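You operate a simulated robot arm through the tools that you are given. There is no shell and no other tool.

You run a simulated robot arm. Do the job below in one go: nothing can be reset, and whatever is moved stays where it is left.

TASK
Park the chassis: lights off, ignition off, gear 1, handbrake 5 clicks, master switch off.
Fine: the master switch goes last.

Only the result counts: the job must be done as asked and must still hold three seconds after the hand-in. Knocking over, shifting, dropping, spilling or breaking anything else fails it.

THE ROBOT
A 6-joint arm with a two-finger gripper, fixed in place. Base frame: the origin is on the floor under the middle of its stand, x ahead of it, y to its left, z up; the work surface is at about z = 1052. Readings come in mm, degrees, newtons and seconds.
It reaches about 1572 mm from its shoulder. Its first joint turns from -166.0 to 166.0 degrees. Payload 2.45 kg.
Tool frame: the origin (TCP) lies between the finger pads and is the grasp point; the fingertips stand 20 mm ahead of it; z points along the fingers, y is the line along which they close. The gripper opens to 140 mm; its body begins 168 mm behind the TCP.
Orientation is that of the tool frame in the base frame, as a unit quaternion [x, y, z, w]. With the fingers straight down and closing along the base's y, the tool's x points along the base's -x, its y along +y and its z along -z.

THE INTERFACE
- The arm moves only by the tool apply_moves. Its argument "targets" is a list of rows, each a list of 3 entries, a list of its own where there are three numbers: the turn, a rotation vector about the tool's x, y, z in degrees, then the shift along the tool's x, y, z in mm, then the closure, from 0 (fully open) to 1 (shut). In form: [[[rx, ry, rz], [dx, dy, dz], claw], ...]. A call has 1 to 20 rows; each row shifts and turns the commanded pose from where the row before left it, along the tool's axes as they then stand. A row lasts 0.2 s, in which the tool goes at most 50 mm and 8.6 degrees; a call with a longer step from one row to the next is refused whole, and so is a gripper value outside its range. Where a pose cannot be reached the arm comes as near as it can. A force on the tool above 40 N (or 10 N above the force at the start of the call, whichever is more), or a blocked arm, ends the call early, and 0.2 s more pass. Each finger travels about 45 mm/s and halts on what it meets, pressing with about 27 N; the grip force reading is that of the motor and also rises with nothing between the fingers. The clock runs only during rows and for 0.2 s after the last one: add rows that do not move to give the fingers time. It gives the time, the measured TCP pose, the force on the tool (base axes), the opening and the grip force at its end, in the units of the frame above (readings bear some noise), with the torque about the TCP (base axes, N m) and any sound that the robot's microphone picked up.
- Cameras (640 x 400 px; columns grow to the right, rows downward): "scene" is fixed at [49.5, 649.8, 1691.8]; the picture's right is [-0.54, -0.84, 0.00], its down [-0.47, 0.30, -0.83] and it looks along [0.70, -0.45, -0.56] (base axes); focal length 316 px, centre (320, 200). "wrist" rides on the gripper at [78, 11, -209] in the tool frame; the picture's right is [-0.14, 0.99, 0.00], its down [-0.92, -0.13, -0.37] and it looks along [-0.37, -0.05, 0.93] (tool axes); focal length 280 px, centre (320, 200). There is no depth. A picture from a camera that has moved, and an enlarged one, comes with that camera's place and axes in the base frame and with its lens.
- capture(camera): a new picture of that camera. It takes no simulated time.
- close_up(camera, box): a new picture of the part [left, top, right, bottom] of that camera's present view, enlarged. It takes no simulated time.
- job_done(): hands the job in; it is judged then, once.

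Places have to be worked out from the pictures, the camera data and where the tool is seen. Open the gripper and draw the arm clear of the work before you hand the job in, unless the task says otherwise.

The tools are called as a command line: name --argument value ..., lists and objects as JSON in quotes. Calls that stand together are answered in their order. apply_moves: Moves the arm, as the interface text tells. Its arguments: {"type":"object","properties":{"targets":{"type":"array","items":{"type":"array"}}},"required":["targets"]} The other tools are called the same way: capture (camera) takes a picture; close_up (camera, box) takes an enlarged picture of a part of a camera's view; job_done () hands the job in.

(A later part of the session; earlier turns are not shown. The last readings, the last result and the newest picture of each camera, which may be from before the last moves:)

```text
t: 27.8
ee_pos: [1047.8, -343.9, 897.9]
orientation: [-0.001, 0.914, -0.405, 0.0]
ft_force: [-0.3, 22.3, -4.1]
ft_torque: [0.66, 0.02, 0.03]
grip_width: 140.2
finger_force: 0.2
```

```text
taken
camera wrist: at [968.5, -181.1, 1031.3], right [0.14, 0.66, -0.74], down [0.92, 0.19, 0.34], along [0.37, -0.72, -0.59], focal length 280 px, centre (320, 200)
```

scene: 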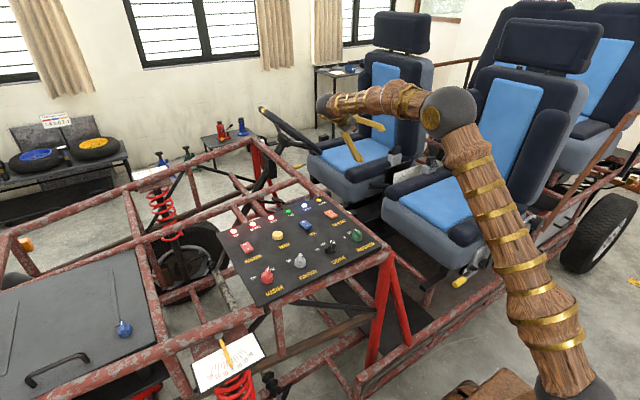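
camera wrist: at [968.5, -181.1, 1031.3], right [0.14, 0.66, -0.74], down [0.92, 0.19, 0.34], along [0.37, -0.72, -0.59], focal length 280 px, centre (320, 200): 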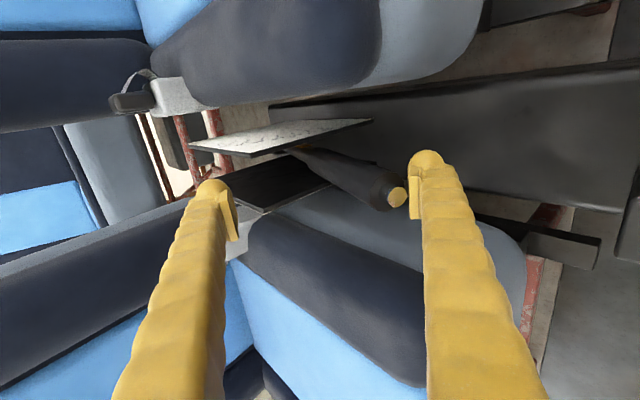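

The contact force points mostly along +y: I pushed along the lever's axis rather than along its arc. I ease off in y and then push along the lever's tangent, which is mostly upward.

apply_moves --targets '[[[0, 0, 0], [0, 2.5, -2.8], 0], [[0, 0, 0], [0, -3.65, -1.62], 0], [[0, 0, 0], [0, -3.65, -1.62], 0]]'

capture --camera "wrist"

```text
t: 28.6
ee_pos: [1047.6, -344.1, 906.0]
orientation: [-0.001, 0.914, -0.406, 0.0]
ft_force: [-2.5, 9.1, -9.2]
ft_torque: [-0.09, 0.2, 0.19]
grip_width: 140.1
finger_force: 0.0
```

```text
taken
camera wrist: at [968.3, -181.4, 1038.6], right [0.14, 0.66, -0.74], down [0.92, 0.19, 0.34], along [0.36, -0.72, -0.58], focal length 280 px, centre (320, 200)
```

wrist: 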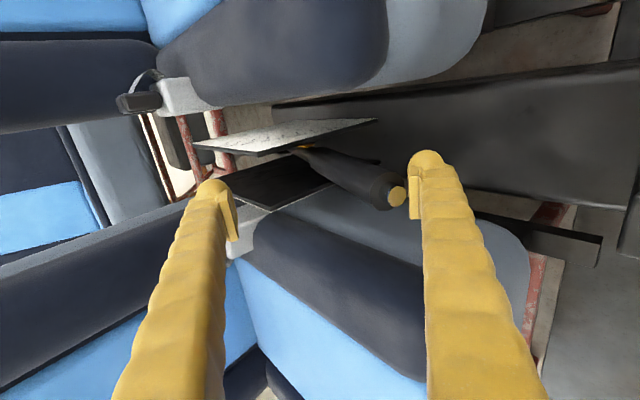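

The force is now normal to the pad (about 13 N), and the handle stays in the same place in the view, so the lever is rising with the finger. I look closer at the contact.

close_up --camera "wrist" --box '[340, 150, 440, 230]'

close_up --camera "scene" --box '[340, 130, 440, 210]'

```text
5.00 times, centred on (390, 190) of wrist
camera zoom: at [968.3, -181.4, 1038.6], right [0.14, 0.66, -0.74], down [0.92, 0.19, 0.34], along [0.36, -0.72, -0.58], focal length 1402 px, centre (-30, 250)
```

zoom: 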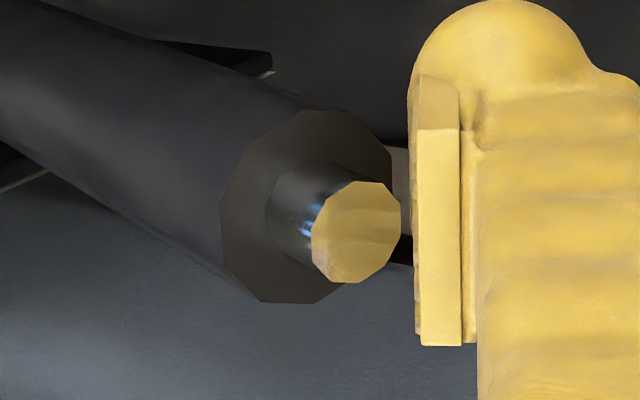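

```text
5.00 times, centred on (390, 170) of scene
camera zoom: at [49.5, 649.8, 1691.8], right [-0.54, -0.84, 0.0], down [-0.47, 0.3, -0.83], along [0.7, -0.45, -0.56], focal length 1578 px, centre (-30, 350)
```

zoom: 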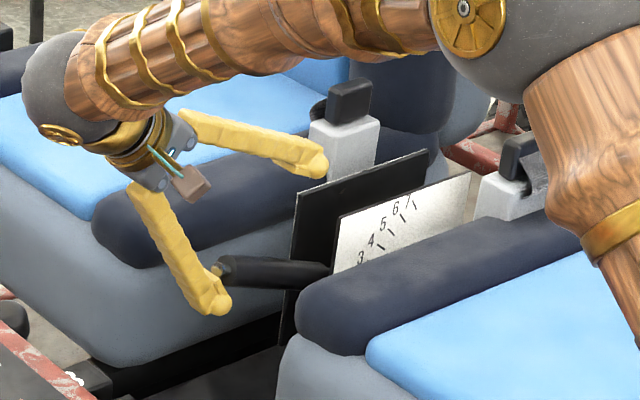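

The cap rests on the pad with the button free, and the lever is at roughly 1.4 clicks. I continue along the arc in small steps, by about one more click.

apply_moves --targets '[[[0, 0, 0], [0, -8.6, -3.5], 0], [[0, 0, 0], [0, -8.7, -3.2], 0], [[0, 0, 0], [0, -8.8, -3.0], 0], [[0, 0, 0], [0, -8.9, -2.7], 0]]'

capture --camera "wrist"

close_up --camera "scene" --box '[340, 130, 440, 210]'

```text
t: 29.6
ee_pos: [1048.2, -358.1, 940.2]
orientation: [0.0, 0.914, -0.407, 0.0]
ft_force: [-4.5, 10.1, -7.4]
ft_torque: [-0.06, 0.21, 0.25]
grip_width: 140.2
finger_force: 0.4
```

```text
taken
camera wrist: at [969.0, -195.5, 1072.9], right [0.14, 0.66, -0.74], down [0.92, 0.19, 0.34], along [0.37, -0.72, -0.59], focal length 280 px, centre (320, 200)
```

wrist: 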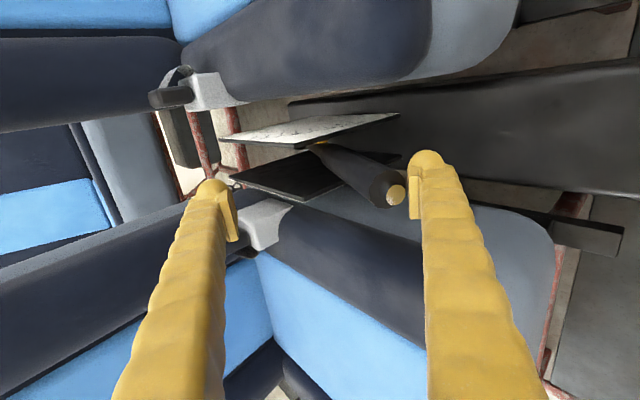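

```text
5.00 times, centred on (390, 170) of scene
camera zoom: at [49.5, 649.8, 1691.8], right [-0.54, -0.84, 0.0], down [-0.47, 0.3, -0.83], along [0.7, -0.45, -0.56], focal length 1578 px, centre (-30, 350)
```

zoom: 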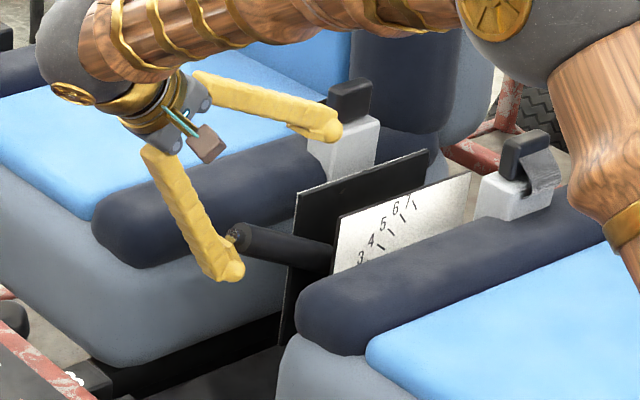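

The lever moves smoothly with about 12 N and is now at roughly 2.5 clicks by displacement. I continue by about 2 clicks, then let it settle to calibrate against the scale.

apply_moves --targets '[[[0, 0, 0], [0, -9.0, -2.4], 0], [[0, 0, 0], [0, -9.0, -2.2], 0], [[0, 0, 0], [0, -9.1, -1.9], 0], [[0, 0, 0], [0, -9.15, -1.7], 0], [[0, 0, 0], [0, -9.2, -1.4], 0]]'

capture --camera "wrist"

close_up --camera "scene" --box '[340, 130, 440, 210]'

```text
t: 30.8
ee_pos: [1048.9, -381.6, 982.8]
orientation: [0.0, 0.914, -0.406, 0.0]
ft_force: [1.3, 1.8, -2.6]
ft_torque: [0.05, -0.04, -0.04]
grip_width: 140.0
finger_force: 0.0
```

```text
taken
camera wrist: at [968.2, -218.5, 1114.5], right [0.14, 0.66, -0.74], down [0.92, 0.19, 0.34], along [0.37, -0.72, -0.58], focal length 280 px, centre (320, 200)
```

wrist: 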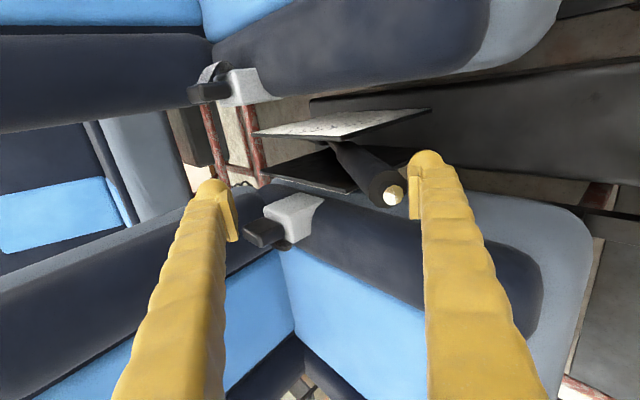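

```text
5.00 times, centred on (390, 170) of scene
camera zoom: at [49.5, 649.8, 1691.8], right [-0.54, -0.84, 0.0], down [-0.47, 0.3, -0.83], along [0.7, -0.45, -0.56], focal length 1578 px, centre (-30, 350)
```

zoom: 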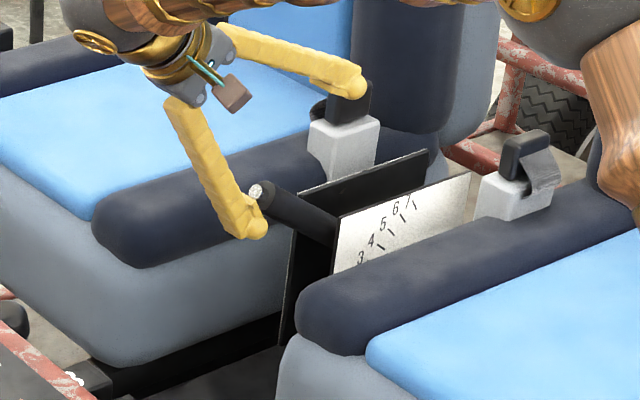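

The force has dropped to ~3 N, so the pawl seems to carry the lever at about click 4. I back the finger off a few mm to see where the lever rests.

apply_moves --targets '[[[0, 0, 0], [0, 5, 0], 0], [[0, 0, 0], [0, 5, 0], 0]]'

close_up --camera "wrist" --box '[240, 90, 440, 230]'

close_up --camera "scene" --box '[340, 130, 440, 210]'

```text
t: 31.4
ee_pos: [1046.9, -375.7, 972.4]
orientation: [0.0, 0.914, -0.407, 0.0]
ft_force: [0.9, -0.6, 0.2]
ft_torque: [-0.01, 0.02, -0.02]
grip_width: 140.2
finger_force: 0.1
```

```text
2.86 times, centred on (340, 160) of wrist
camera zoom: at [967.7, -212.3, 1105.8], right [0.14, 0.66, -0.74], down [0.92, 0.19, 0.34], along [0.37, -0.72, -0.58], focal length 801 px, centre (263, 314)
```

zoom: 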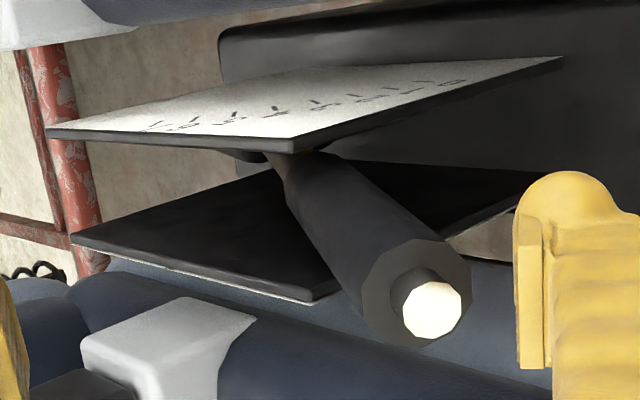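

```text
5.00 times, centred on (390, 170) of scene
camera zoom: at [49.5, 649.8, 1691.8], right [-0.54, -0.84, 0.0], down [-0.47, 0.3, -0.83], along [0.7, -0.45, -0.56], focal length 1578 px, centre (-30, 350)
```

zoom: 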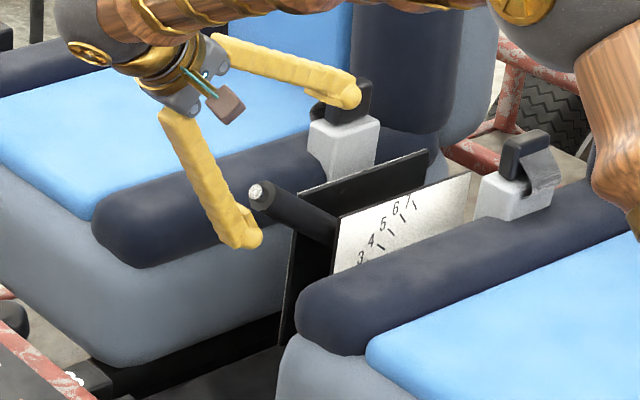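

The lever holds while the finger is clear, so it rests on a click. To identify which one, I take high-magnification views of the scale and the lever.

close_up --camera "scene" --box '[385, 155, 435, 190]'

close_up --camera "scene" --box '[380, 150, 420, 190]'

close_up --camera "wrist" --box '[250, 90, 350, 150]'

```text
11.43 times, centred on (410, 172) of scene
camera zoom: at [49.5, 649.8, 1691.8], right [-0.54, -0.84, 0.0], down [-0.47, 0.3, -0.83], along [0.7, -0.45, -0.56], focal length 3606 px, centre (-709, 514)
```

zoom: 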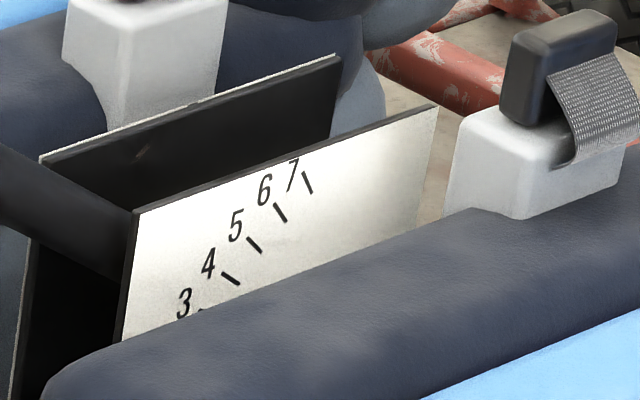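

```text
10.00 times, centred on (400, 170) of scene
camera zoom: at [49.5, 649.8, 1691.8], right [-0.54, -0.84, 0.0], down [-0.47, 0.3, -0.83], along [0.7, -0.45, -0.56], focal length 3155 px, centre (-480, 500)
```

zoom: 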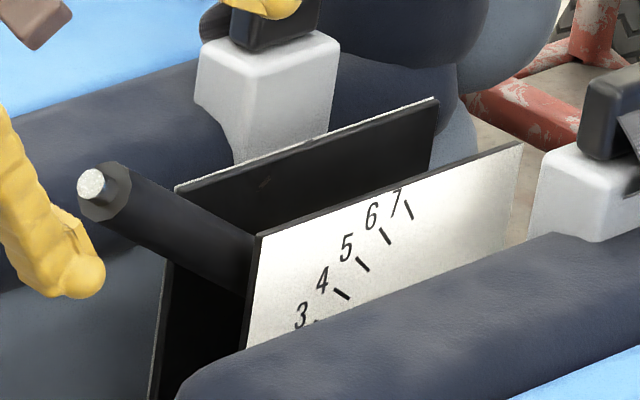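

```text
6.40 times, centred on (300, 120) of wrist
camera zoom: at [967.7, -212.3, 1105.8], right [0.14, 0.66, -0.74], down [0.92, 0.19, 0.34], along [0.37, -0.72, -0.58], focal length 1794 px, centre (448, 712)
```

zoom: 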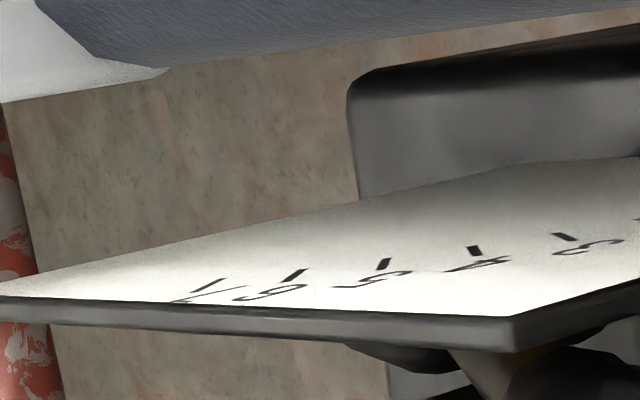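

Comparing tick slopes with the lever slope puts the lever between ticks 3 and 4, so I am not certain where the ratchet rests. I raise by about half a click more, read the force, and see where it settles.

apply_moves --targets '[[[0, 0, 0], [0, -5, 0], 0], [[0, 0, 0], [0, -5, 0], 0], [[0, 0, 0], [0, -6.2, -0.9], 0], [[0, 0, 0], [0, -6.2, -0.8], 0]]'

close_up --camera "scene" --box '[380, 150, 420, 190]'

close_up --camera "wrist" --box '[240, 90, 440, 230]'

```text
t: 32.4
ee_pos: [1047.1, -389.2, 992.6]
orientation: [0.0, 0.913, -0.407, 0.0]
ft_force: [0.1, -0.3, -1.0]
ft_torque: [0.01, -0.01, 0.03]
grip_width: 139.9
finger_force: 0.0
```

```text
10.00 times, centred on (400, 170) of scene
camera zoom: at [49.5, 649.8, 1691.8], right [-0.54, -0.84, 0.0], down [-0.47, 0.3, -0.83], along [0.7, -0.45, -0.56], focal length 3155 px, centre (-480, 500)
```

zoom: 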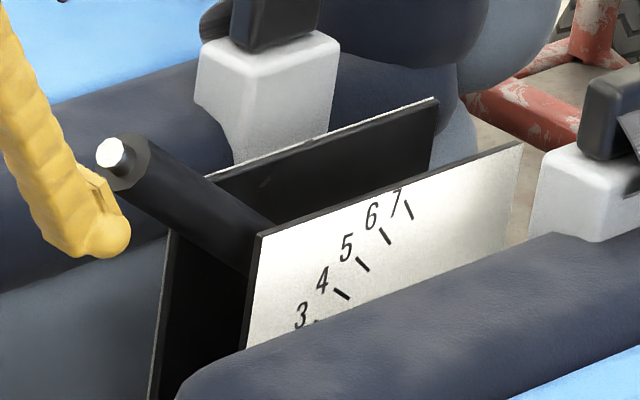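

```text
2.86 times, centred on (340, 160) of wrist
camera zoom: at [967.4, -225.8, 1124.6], right [0.14, 0.66, -0.74], down [0.92, 0.19, 0.34], along [0.36, -0.72, -0.58], focal length 801 px, centre (263, 314)
```

zoom: 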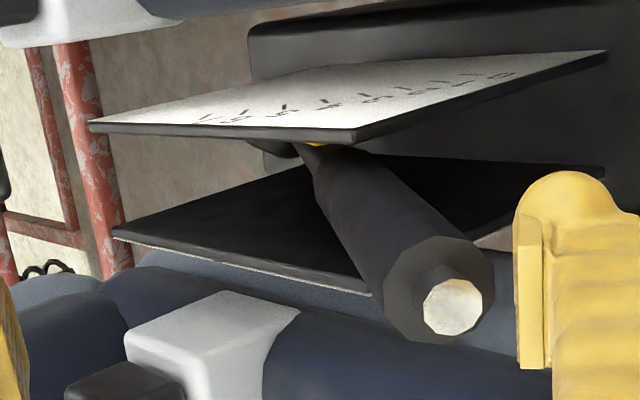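

The lever snapped up to a new rest with zero contact force, and its slope now matches tick 4 (38.5° against 38.2°). So it sits in the detent of click 4. I continue in small steps to push it over into click 5 only.

apply_moves --targets '[[[0, 0, 0], [0, -6, -0.6], 0], [[0, 0, 0], [0, -6, -0.5], 0]]'

close_up --camera "scene" --box '[380, 150, 420, 190]'

close_up --camera "wrist" --box '[240, 90, 440, 230]'

```text
t: 33.0
ee_pos: [1048.7, -396.5, 1001.4]
orientation: [0.0, 0.914, -0.406, -0.001]
ft_force: [-4.2, 13.6, -7.3]
ft_torque: [0.23, 0.26, 0.25]
grip_width: 140.1
finger_force: 0.1
```

```text
10.00 times, centred on (400, 170) of scene
camera zoom: at [49.5, 649.8, 1691.8], right [-0.54, -0.84, 0.0], down [-0.47, 0.3, -0.83], along [0.7, -0.45, -0.56], focal length 3155 px, centre (-480, 500)
```

zoom: 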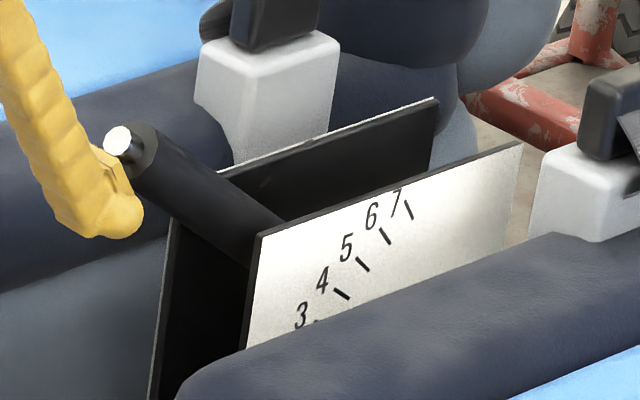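

```text
2.86 times, centred on (340, 160) of wrist
camera zoom: at [967.8, -233.4, 1133.5], right [0.14, 0.66, -0.74], down [0.92, 0.19, 0.34], along [0.36, -0.72, -0.59], focal length 801 px, centre (263, 314)
```

zoom: 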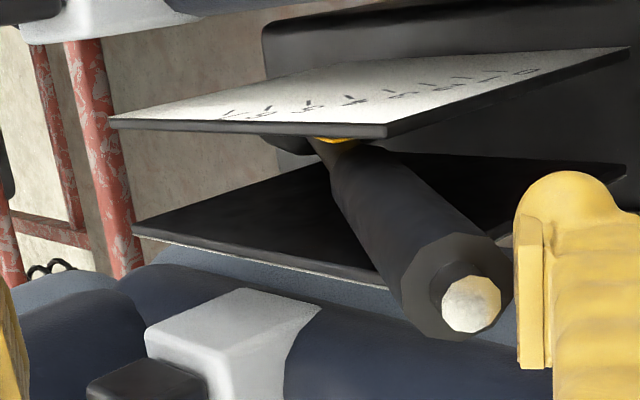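

Contact is at 15 N with the lever about 1° above click 4. I continue a little further.

apply_moves --targets '[[[0, 0, 0], [0, -5, -0.4], 0], [[0, 0, 0], [0, -5, -0.3], 0]]'

close_up --camera "scene" --box '[380, 150, 420, 190]'

close_up --camera "wrist" --box '[240, 90, 440, 230]'

```text
t: 33.6
ee_pos: [1049.6, -403.3, 1009.8]
orientation: [0.0, 0.914, -0.407, 0.002]
ft_force: [0.0, 4.8, -0.2]
ft_torque: [0.19, -0.01, -0.02]
grip_width: 140.2
finger_force: 0.1
```

```text
10.00 times, centred on (400, 170) of scene
camera zoom: at [49.5, 649.8, 1691.8], right [-0.54, -0.84, 0.0], down [-0.47, 0.3, -0.83], along [0.7, -0.45, -0.56], focal length 3155 px, centre (-480, 500)
```

zoom: 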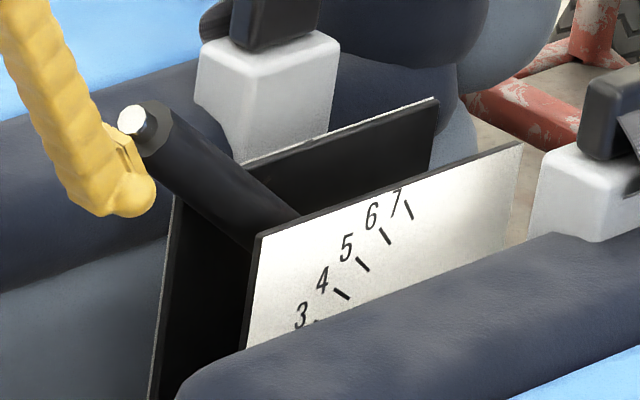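

```text
2.86 times, centred on (340, 160) of wrist
camera zoom: at [968.2, -240.6, 1142.5], right [0.14, 0.66, -0.74], down [0.92, 0.19, 0.34], along [0.37, -0.72, -0.58], focal length 801 px, centre (263, 314)
```

zoom: 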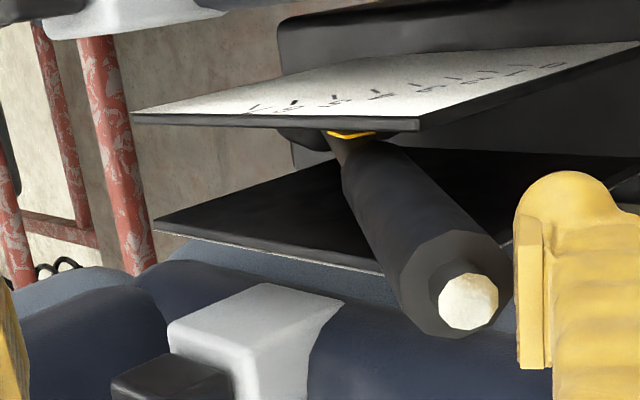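

The lever is about half-way between ticks 4 and 5 and the force has fallen, as before the last snap. I push a little further so it passes over into click 5.

apply_moves --targets '[[[0, 0, 0], [0, -5, -0.2], 0], [[0, 0, 0], [0, 0, 0], 0]]'

close_up --camera "scene" --box '[380, 150, 420, 190]'

close_up --camera "wrist" --box '[240, 90, 440, 230]'

```text
t: 34.2
ee_pos: [1047.9, -406.8, 1014.8]
orientation: [0.001, 0.914, -0.406, -0.001]
ft_force: [0.0, 1.7, 0.3]
ft_torque: [-0.01, -0.05, -0.02]
grip_width: 139.7
finger_force: 0.0
```

```text
10.00 times, centred on (400, 170) of scene
camera zoom: at [49.5, 649.8, 1691.8], right [-0.54, -0.84, 0.0], down [-0.47, 0.3, -0.83], along [0.7, -0.45, -0.56], focal length 3155 px, centre (-480, 500)
```

zoom: 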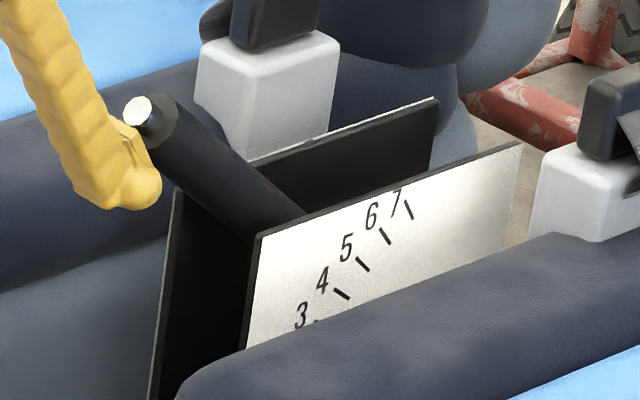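

```text
2.86 times, centred on (340, 160) of wrist
camera zoom: at [968.0, -243.7, 1145.8], right [0.14, 0.66, -0.74], down [0.92, 0.19, 0.34], along [0.37, -0.72, -0.58], focal length 801 px, centre (263, 314)
```

zoom: 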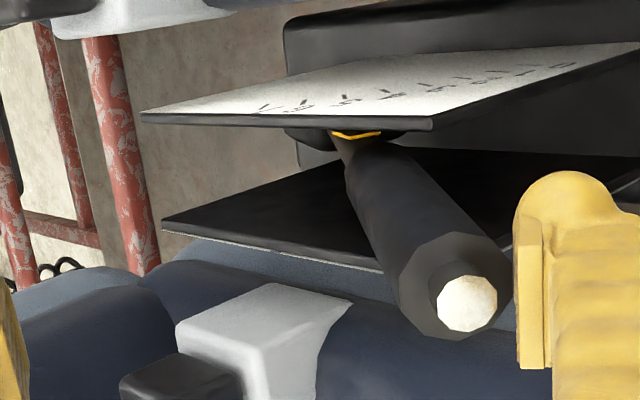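

The data fit detents at whole clicks: peak force near n+0.2, none near n+0.5, and the last rest at click 4. The lever is now just past the 4.5 crest, so I push a few mm more until it drops into click 5.

apply_moves --targets '[[[0, 0, 0], [0, -4, -0.1], 0], [[0, 0, 0], [0, 0, 0], 0]]'

close_up --camera "scene" --box '[380, 150, 420, 190]'

close_up --camera "wrist" --box '[240, 90, 440, 230]'

```text
t: 34.8
ee_pos: [1048.1, -409.5, 1016.7]
orientation: [0.0, 0.914, -0.407, 0.001]
ft_force: [-0.7, 0.0, 0.2]
ft_torque: [0.02, 0.0, 0.0]
grip_width: 140.0
finger_force: 0.0
```

```text
10.00 times, centred on (400, 170) of scene
camera zoom: at [49.5, 649.8, 1691.8], right [-0.54, -0.84, 0.0], down [-0.47, 0.3, -0.83], along [0.7, -0.45, -0.56], focal length 3155 px, centre (-480, 500)
```

zoom: 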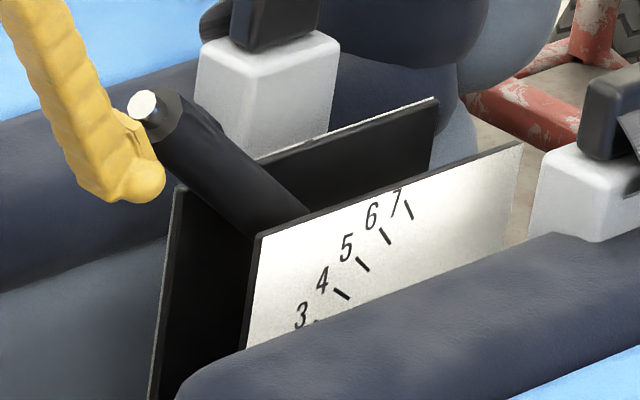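

```text
2.86 times, centred on (340, 160) of wrist
camera zoom: at [968.0, -245.6, 1149.2], right [0.14, 0.66, -0.74], down [0.92, 0.19, 0.34], along [0.37, -0.72, -0.58], focal length 801 px, centre (263, 314)
```

zoom: 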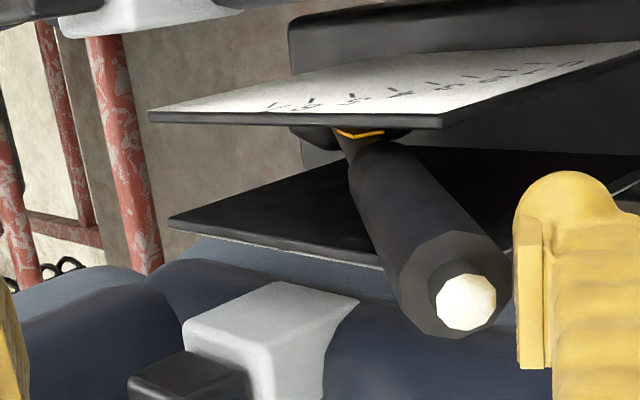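

The force is zero and the lever slope is now close to tick 5's. I push on in 3 mm steps; a rise in force will show that I am at the bottom of the click-5 detent.

apply_moves --targets '[[[0, 0, 0], [0, -3, 0], 0], [[0, 0, 0], [0, 0, 0], 0]]'

close_up --camera "scene" --box '[380, 150, 420, 190]'

```text
t: 35.4
ee_pos: [1048.3, -409.6, 1019.7]
orientation: [0.001, 0.914, -0.406, 0.0]
ft_force: [-0.3, -0.3, 0.4]
ft_torque: [-0.01, -0.03, 0.01]
grip_width: 139.9
finger_force: 0.0
```

```text
10.00 times, centred on (400, 170) of scene
camera zoom: at [49.5, 649.8, 1691.8], right [-0.54, -0.84, 0.0], down [-0.47, 0.3, -0.83], along [0.7, -0.45, -0.56], focal length 3155 px, centre (-480, 500)
```

zoom: 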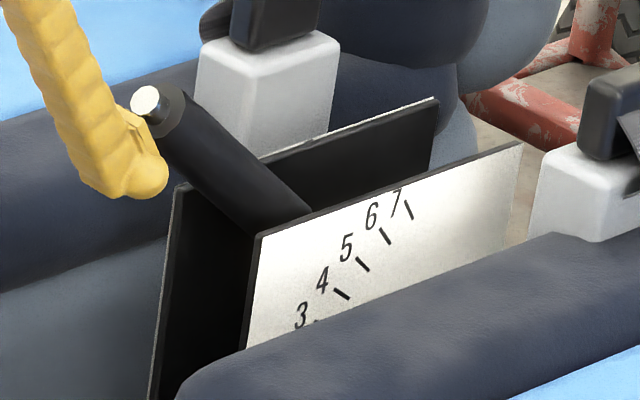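

The force is still zero. I wait one second without moving to see if the lever creeps by itself.

apply_moves --targets '[[[0, 0, 0], [0, 0, 0], 0], [[0, 0, 0], [0, 0, 0], 0], [[0, 0, 0], [0, 0, 0], 0], [[0, 0, 0], [0, 0, 0], 0], [[0, 0, 0], [0, 0, 0], 0]]'

close_up --camera "scene" --box '[380, 150, 420, 190]'

close_up --camera "wrist" --box '[240, 90, 440, 230]'

```text
t: 36.6
ee_pos: [1048.7, -411.2, 1019.6]
orientation: [0.0, 0.913, -0.407, 0.0]
ft_force: [-0.3, 0.6, 1.0]
ft_torque: [-0.01, 0.01, 0.01]
grip_width: 140.0
finger_force: 0.1
```

```text
10.00 times, centred on (400, 170) of scene
camera zoom: at [49.5, 649.8, 1691.8], right [-0.54, -0.84, 0.0], down [-0.47, 0.3, -0.83], along [0.7, -0.45, -0.56], focal length 3155 px, centre (-480, 500)
```

zoom: 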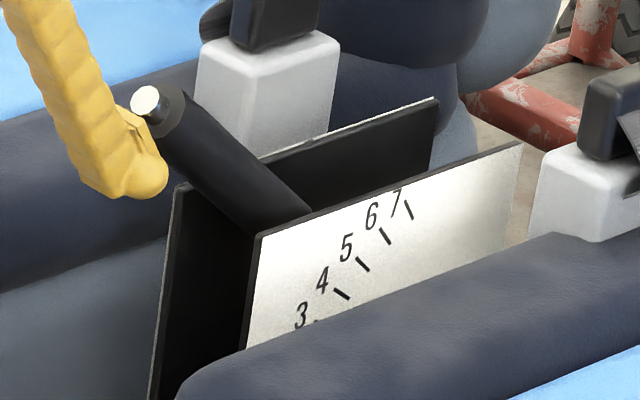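

```text
2.86 times, centred on (340, 160) of wrist
camera zoom: at [968.2, -247.3, 1150.8], right [0.14, 0.66, -0.74], down [0.92, 0.19, 0.34], along [0.37, -0.72, -0.58], focal length 801 px, centre (263, 314)
```

zoom: 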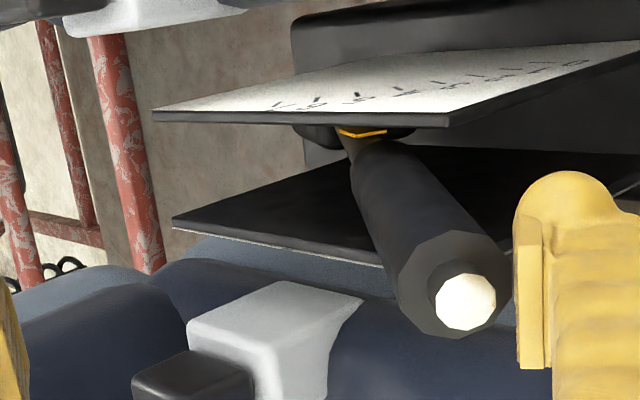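

No creep and no force. I push another 3 mm step.

apply_moves --targets '[[[0, 0, 0], [0, -3, 0], 0], [[0, 0, 0], [0, 0, 0], 0]]'

close_up --camera "scene" --box '[380, 150, 420, 190]'

```text
t: 37.2
ee_pos: [1048.1, -411.6, 1019.9]
orientation: [-0.001, 0.913, -0.407, 0.0]
ft_force: [0.3, 0.0, 0.7]
ft_torque: [0.0, -0.01, -0.01]
grip_width: 139.8
finger_force: 0.1
```

```text
10.00 times, centred on (400, 170) of scene
camera zoom: at [49.5, 649.8, 1691.8], right [-0.54, -0.84, 0.0], down [-0.47, 0.3, -0.83], along [0.7, -0.45, -0.56], focal length 3155 px, centre (-480, 500)
```

zoom: 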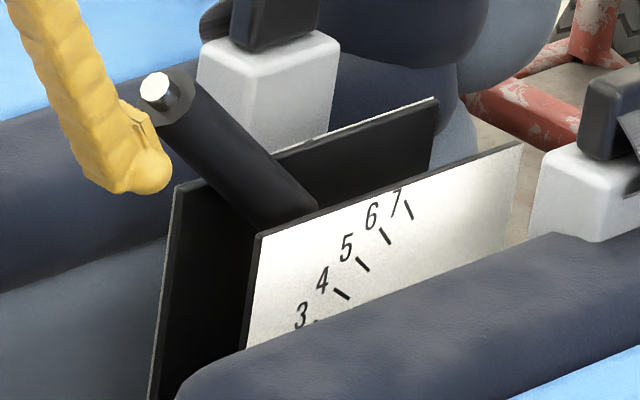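

The lever snapped forward: 6.3° above the previous rest, parallel to tick 5. So it sits in click 5. I withdraw the finger, first away from the underside and then back along the tool axis.

apply_moves --targets '[[[0, 0, 0], [0, 8, 0], 0], [[0, 0, 0], [0, 10, 0], 0], [[0, 0, 0], [0, 0, -20], 0], [[0, 0, 0], [0, 0, -30], 0], [[0, 0, 0], [0, 0, -40], 0], [[0, 0, 0], [0, 0, -40], 0], [[0, 0, 0], [0, -20, -20], 0], [[0, 0, 0], [0, 0, 0], 0]]'

capture --camera "wrist"

close_up --camera "scene" --box '[380, 150, 420, 190]'

```text
t: 39.0
ee_pos: [1047.9, -300.8, 1122.8]
orientation: [0.0, 0.913, -0.407, 0.001]
ft_force: [-0.4, -0.8, -0.3]
ft_torque: [0.03, 0.0, 0.0]
grip_width: 139.8
finger_force: 0.2
```

```text
taken
camera wrist: at [968.1, -138.4, 1255.6], right [0.14, 0.66, -0.74], down [0.92, 0.19, 0.34], along [0.37, -0.72, -0.58], focal length 280 px, centre (320, 200)
```

wrist: 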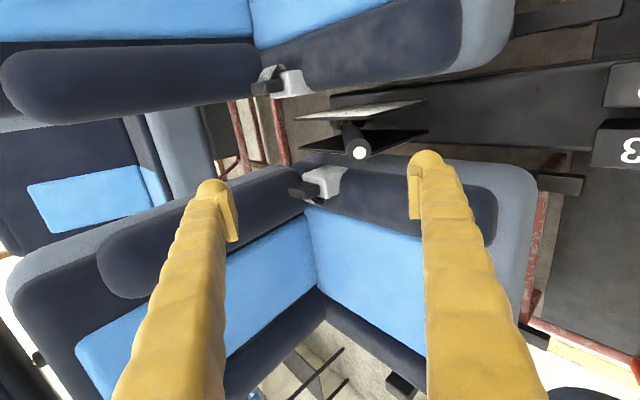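

```text
10.00 times, centred on (400, 170) of scene
camera zoom: at [49.5, 649.8, 1691.8], right [-0.54, -0.84, 0.0], down [-0.47, 0.3, -0.83], along [0.7, -0.45, -0.56], focal length 3155 px, centre (-480, 500)
```

zoom: 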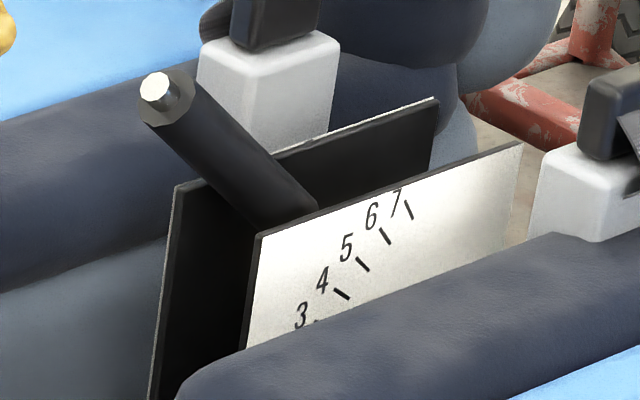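

The lever holds at click 5. Next is the gear lever: I bring the tool back to vertical (fingers closing along y) and move above its ball to measure it.

apply_moves --targets '[[[0, 0, 0], [0, 0, -30], 0], [[-8, 0, 0], [0, 0, 0], 0], [[-8, 0, 0], [0, 0, 0], 0], [[-8, 0, 0], [0, 0, 0], 0], [[-8, 0, 0], [0, 0, 0], 0], [[-8, 0, 0], [0, 0, 0], 0], [[-8, 0, 0], [0, 0, 0], 0], [[0, 0, 0], [1, 40, 0], 0.1], [[0, 0, 0], [1, 40, 0], 0.2], [[0, 0, 0], [1, 40, 0], 0.3], [[0, 0, 0], [1, 40, 0], 0.4], [[0, 0, 0], [1, 40, 0], 0.45], [[0, 0, 0], [1, 44, 0], 0.45]]'

capture --camera "wrist"

capture --camera "scene"

```text
t: 41.8
ee_pos: [1042.2, -32.7, 1143.8]
orientation: [0.0, 1.0, 0.001, 0.0]
ft_force: [0.4, -0.6, 0.5]
ft_torque: [0.02, 0.02, 0.02]
grip_width: 76.9
finger_force: 0.0
```

```text
taken
camera wrist: at [962.4, -22.4, 1353.7], right [0.14, 0.99, 0.0], down [0.92, -0.13, 0.37], along [0.37, -0.05, -0.93], focal length 280 px, centre (320, 200)
```

wrist: 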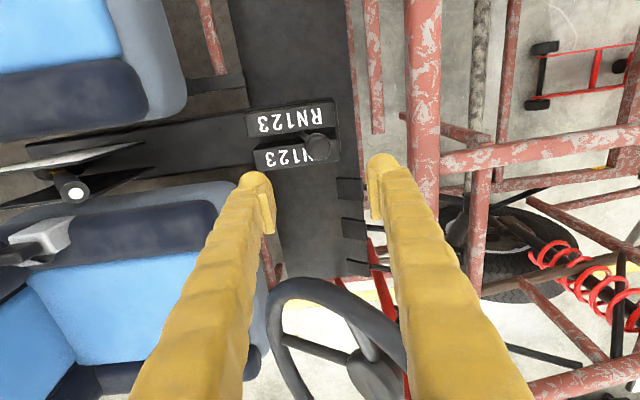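

```text
taken
```

scene: 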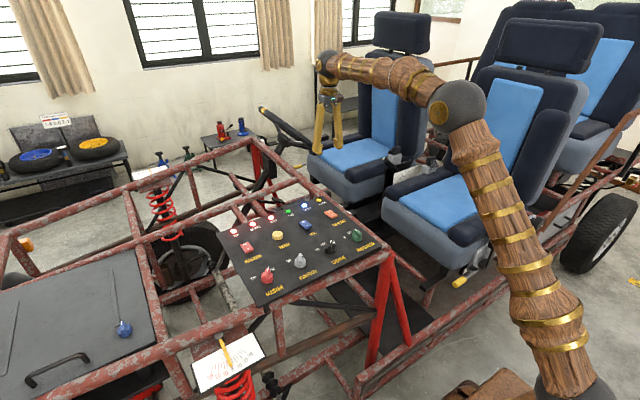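

close_up --camera "wrist" --box '[230, 80, 390, 200]'

close_up --camera "scene" --box '[300, 150, 380, 220]'

```text
3.33 times, centred on (310, 140) of wrist
camera zoom: at [962.4, -22.4, 1353.7], right [0.14, 0.99, 0.0], down [0.92, -0.13, 0.37], along [0.37, -0.05, -0.93], focal length 935 px, centre (353, 400)
```

zoom: 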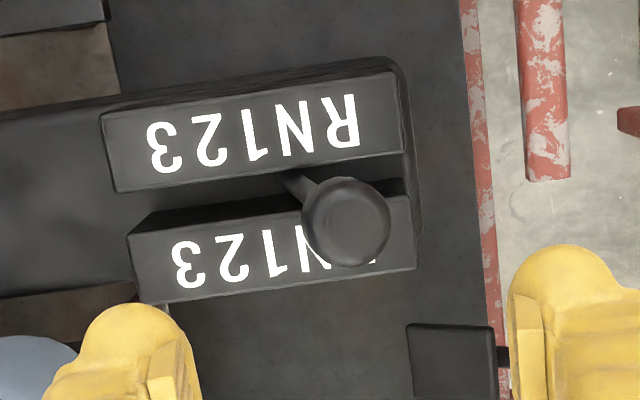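

```text
5.71 times, centred on (340, 185) of scene
camera zoom: at [49.5, 649.8, 1691.8], right [-0.54, -0.84, 0.0], down [-0.47, 0.3, -0.83], along [0.7, -0.45, -0.56], focal length 1803 px, centre (206, 286)
```

zoom: 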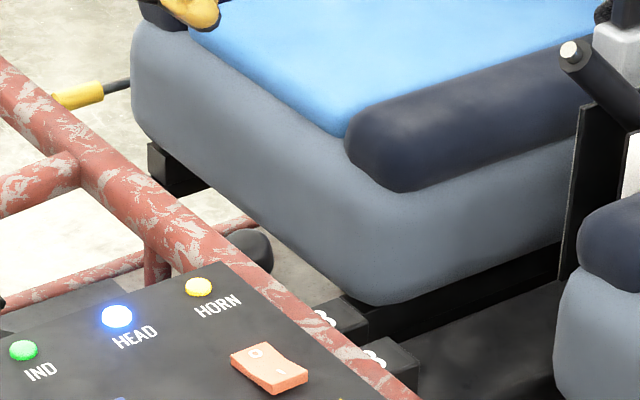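

I estimate the ball at (1047,-36.5,~915), about 42 mm across, with the frame tube's inner edge at y≈62. I narrow the opening to about 62 mm, centre on the ball and descend.

apply_moves --targets '[[[0, 0, 0], [-4, -4, 0], 0.557], [[0, 0, 0], [0, 0, 35], 0.557], [[0, 0, 0], [0, 0, 35], 0.557], [[0, 0, 0], [0, 0, 35], 0.557], [[0, 0, 0], [0, 0, 30], 0.557], [[0, 0, 0], [0, 0, 10], 0.557]]'

capture --camera "wrist"

close_up --camera "scene" --box '[270, 80, 400, 210]'

```text
t: 43.2
ee_pos: [1046.1, -40.1, 997.9]
orientation: [0.0, 1.0, -0.001, 0.0]
ft_force: [0.1, -0.4, 0.7]
ft_torque: [0.0, 0.04, 0.0]
grip_width: 62.0
finger_force: 0.1
```

```text
taken
camera wrist: at [965.7, -28.6, 1207.1], right [0.14, 0.99, 0.0], down [0.92, -0.13, 0.37], along [0.37, -0.05, -0.93], focal length 280 px, centre (320, 200)
```

wrist: 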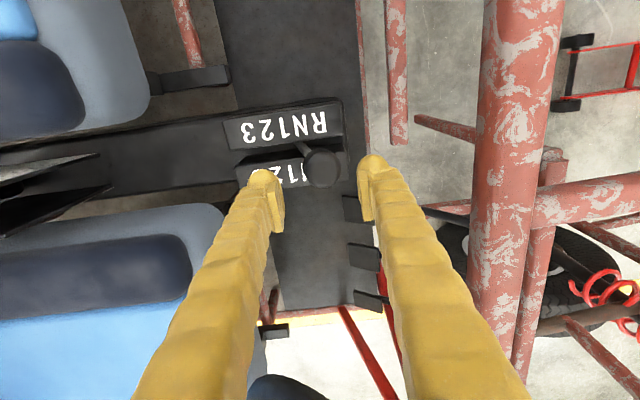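

```text
3.08 times, centred on (335, 145) of scene
camera zoom: at [49.5, 649.8, 1691.8], right [-0.54, -0.84, 0.0], down [-0.47, 0.3, -0.83], along [0.7, -0.45, -0.56], focal length 971 px, centre (274, 369)
```

zoom: 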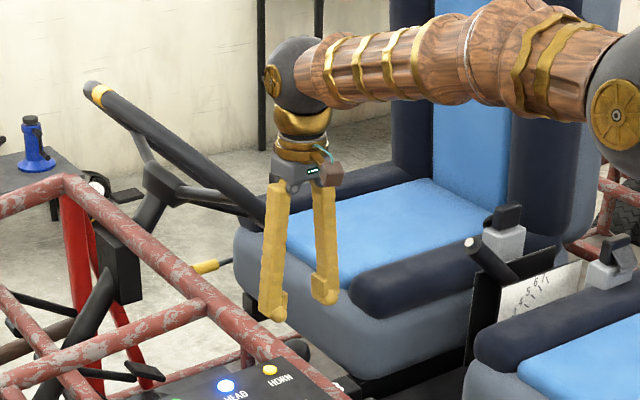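

The ball is centred between the fingers, at y≈-38. I descend the rest of the way.

apply_moves --targets '[[[0, 0, 0], [0, 1, 25], 0.557], [[0, 0, 0], [0, 1, 25], 0.557], [[0, 0, 0], [0, 0, 20], 0.557], [[0, 0, 0], [0, 0, 12], 0.557]]'

capture --camera "wrist"

close_up --camera "scene" --box '[270, 120, 380, 220]'

```text
t: 44.2
ee_pos: [1046.2, -37.3, 917.1]
orientation: [-0.001, 1.0, 0.0, -0.001]
ft_force: [-0.8, 0.0, -0.1]
ft_torque: [0.01, 0.0, -0.01]
grip_width: 62.3
finger_force: 0.0
```

```text
taken
camera wrist: at [966.2, -26.5, 1125.6], right [0.14, 0.99, 0.0], down [0.92, -0.13, 0.37], along [0.37, -0.05, -0.93], focal length 280 px, centre (320, 200)
```

wrist: 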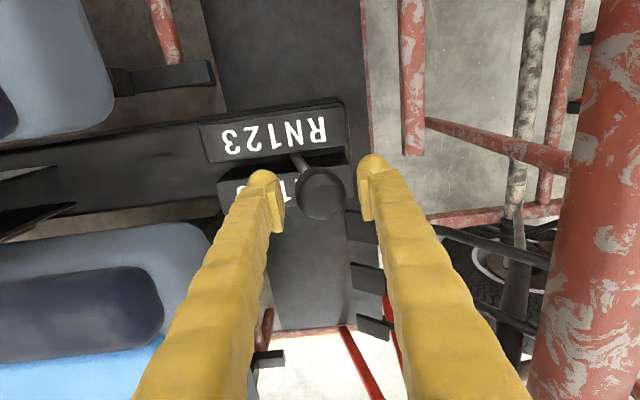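

```text
4.00 times, centred on (325, 170) of scene
camera zoom: at [49.5, 649.8, 1691.8], right [-0.54, -0.84, 0.0], down [-0.47, 0.3, -0.83], along [0.7, -0.45, -0.56], focal length 1262 px, centre (300, 320)
```

zoom: 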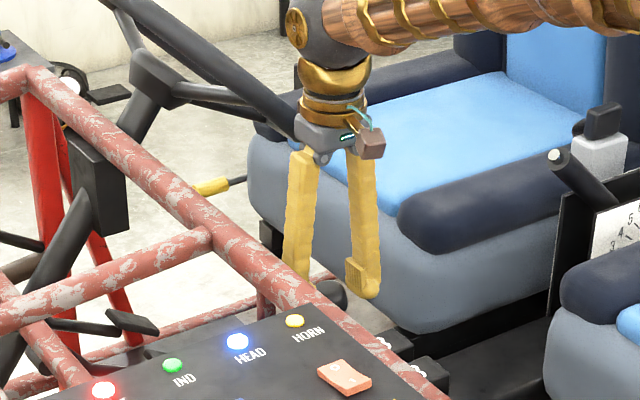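

The ball is right at the TCP. I close the fingers on it.

apply_moves --targets '[[[0, 0, 0], [0, 0, 0], 0.75], [[0, 0, 0], [0, 0, 0], 0.85], [[0, 0, 0], [0, 0, 0], 0.85]]'

```text
t: 45.0
ee_pos: [1046.4, -38.4, 916.4]
orientation: [0.0, 1.0, 0.0, 0.0]
ft_force: [0.9, -0.5, 1.3]
ft_torque: [-0.1, 0.01, -0.02]
grip_width: 39.9
finger_force: 36.1
```

The ball is gripped (39.9 mm). I start moving it towards gear 1 (-y) along the lever's arc.

apply_moves --targets '[[[0, 0, 0], [0, -7, -1.4], 0.85], [[0, 0, 0], [0, -7, -1.3], 0.85], [[0, 0, 0], [0, -7, -1.0], 0.85], [[0, 0, 0], [0, -7, -0.8], 0.85]]'

capture --camera "wrist"

```text
t: 46.0
ee_pos: [1047.7, -66.1, 922.0]
orientation: [-0.001, 1.0, -0.001, 0.0]
ft_force: [2.6, 1.6, 11.0]
ft_torque: [-0.01, -0.21, -0.13]
grip_width: 38.4
finger_force: 45.0
```

```text
taken
camera wrist: at [966.0, -55.2, 1130.6], right [0.14, 0.99, 0.0], down [0.92, -0.13, 0.37], along [0.37, -0.05, -0.93], focal length 280 px, centre (320, 200)
```

wrist: 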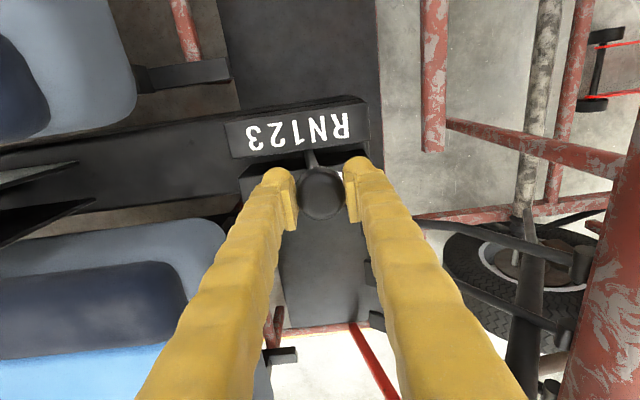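

The ball follows; the slight upward force means its arc rises a bit more than I moved. I continue towards vertical with a small extra lift.

apply_moves --targets '[[[0, 0, 0], [0, -7, -2.0], 0.85], [[0, 0, 0], [0, -7, -1.2], 0.85], [[0, 0, 0], [0, -7, -0.6], 0.85], [[0, 0, 0], [0, -5, -0.2], 0.85]]'

capture --camera "wrist"

close_up --camera "wrist" --box '[220, 80, 400, 220]'

```text
t: 47.0
ee_pos: [1046.6, -92.4, 925.4]
orientation: [0.0, 1.0, 0.0, 0.001]
ft_force: [8.9, 3.8, -1.4]
ft_torque: [0.38, -0.12, -0.06]
grip_width: 37.9
finger_force: 45.5
```

```text
taken
camera wrist: at [966.2, -80.8, 1133.7], right [0.14, 0.99, 0.0], down [0.92, -0.13, 0.37], along [0.36, -0.05, -0.93], focal length 280 px, centre (320, 200)
```

wrist: 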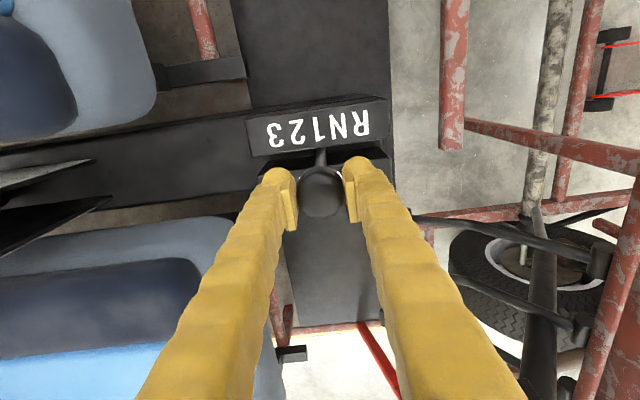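

```text
2.86 times, centred on (310, 150) of wrist
camera zoom: at [966.2, -80.8, 1133.7], right [0.14, 0.99, 0.0], down [0.92, -0.13, 0.37], along [0.36, -0.05, -0.93], focal length 801 px, centre (349, 343)
```

zoom: 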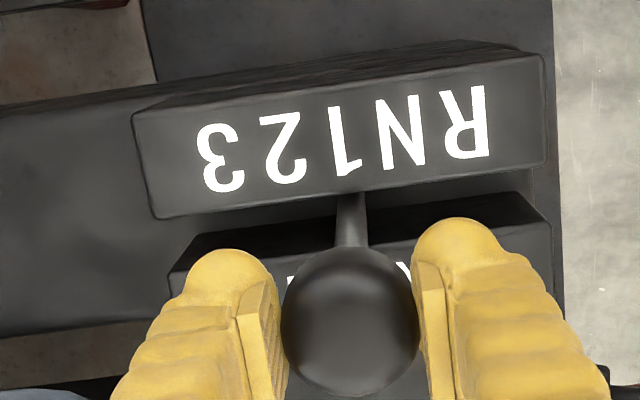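

The stick now stands upright at the "1". I open the fingers and check where it settles.

apply_moves --targets '[[[0, 0, 0], [0, 0, 0], 0.7], [[0, 0, 0], [0, 0, 0], 0.557], [[0, 0, 0], [0, 0, 0], 0.557]]'

close_up --camera "wrist" --box '[220, 80, 420, 240]'

```text
t: 47.8
ee_pos: [1046.2, -92.0, 925.0]
orientation: [0.0, 1.0, 0.0, 0.0]
ft_force: [0.2, -0.3, -0.3]
ft_torque: [-0.01, 0.03, 0.0]
grip_width: 62.0
finger_force: 0.1
```

```text
2.50 times, centred on (320, 160) of wrist
camera zoom: at [966.1, -81.0, 1133.8], right [0.14, 0.99, 0.0], down [0.92, -0.13, 0.37], along [0.37, -0.05, -0.93], focal length 701 px, centre (320, 300)
```

zoom: 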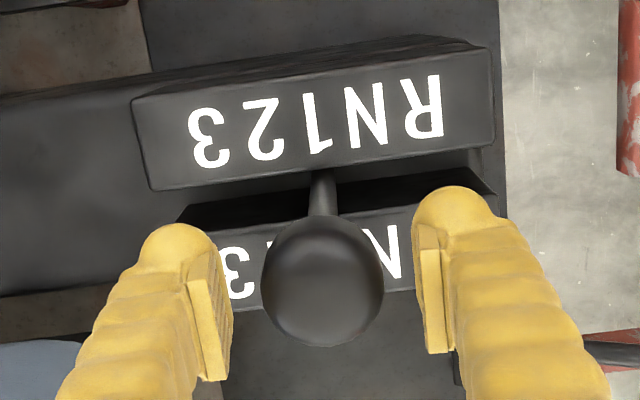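

The lever stays upright, aligned with the "1" label (stick y≈-89.5, label y≈-88.5). I rise straight up, clear of it.

apply_moves --targets '[[[0, 0, 0], [0, 0, -25], 0.557], [[0, 0, 0], [0, 0, -35], 0.557], [[0, 0, 0], [0, 0, -40], 0.557], [[0, 0, 0], [0, 0, -45], 0.557], [[0, 0, 0], [0, 0, -45], 0.557], [[0, 0, 0], [0, 0, -45], 0.557]]'

capture --camera "wrist"

capture --camera "scene"

```text
t: 49.2
ee_pos: [1046.9, -94.5, 1159.1]
orientation: [0.0, 1.0, 0.0, 0.0]
ft_force: [0.2, 0.0, -0.4]
ft_torque: [-0.02, 0.02, 0.01]
grip_width: 61.9
finger_force: 0.0
```

```text
taken
camera wrist: at [966.2, -83.5, 1368.3], right [0.14, 0.99, 0.0], down [0.92, -0.13, 0.37], along [0.36, -0.05, -0.93], focal length 280 px, centre (320, 200)
```

wrist: 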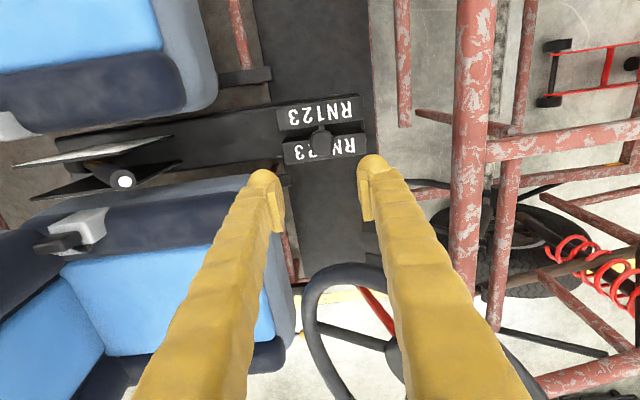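

```text
taken
```

scene: 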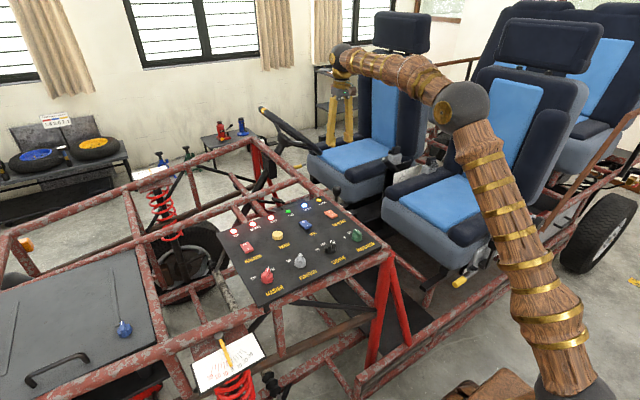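

The ball now covers the "1" on the gate, so gear 1 is set. I travel over to the panel to look at the rotary knobs from above.

apply_moves --targets '[[[0, 0, 0], [0, 0, -45], 0.3], [[0, 0, 0], [34, 28, -10], 0.0], [[0, 0, 0], [34, 28, -10], 0.0], [[0, 0, 0], [34, 28, -10], 0.0], [[0, 0, 0], [34, 28, -10], 0.0], [[0, 0, 0], [34, 28, -10], 0.0], [[0, 0, 0], [34, 28, -10], 0.0], [[0, 0, 0], [34, 28, -5], 0.0], [[0, 0, 0], [34, 28, 0], 0.0], [[0, 0, 0], [34, 28, 0], 0.0], [[0, 0, 0], [34, 28, 0], 0.0], [[0, 0, 0], [34, 28, 0], 0.0], [[0, 0, 0], [34, 28, 0], 0.0], [[0, 0, 0], [34, 28, 0], 0.0]]'

capture --camera "wrist"

capture --camera "scene"

```text
t: 52.2
ee_pos: [604.5, 270.1, 1268.9]
orientation: [0.0, 1.0, 0.0, 0.0]
ft_force: [0.3, 1.3, -0.4]
ft_torque: [-0.02, -0.02, 0.0]
grip_width: 139.8
finger_force: 0.1
```

```text
taken
camera wrist: at [524.5, 282.3, 1477.2], right [0.14, 0.99, 0.0], down [0.92, -0.13, 0.37], along [0.36, -0.05, -0.93], focal length 280 px, centre (320, 200)
```

wrist: 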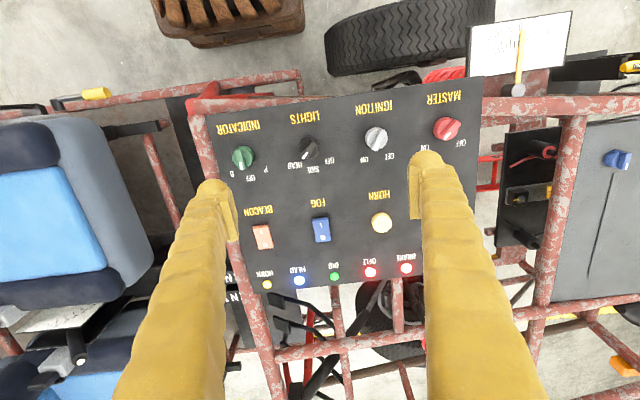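

```text
taken
```

scene: 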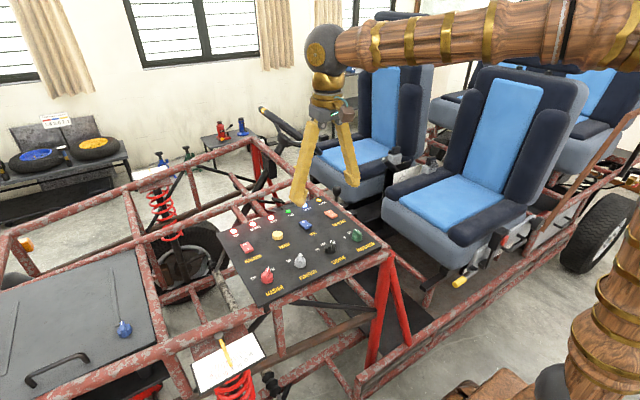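

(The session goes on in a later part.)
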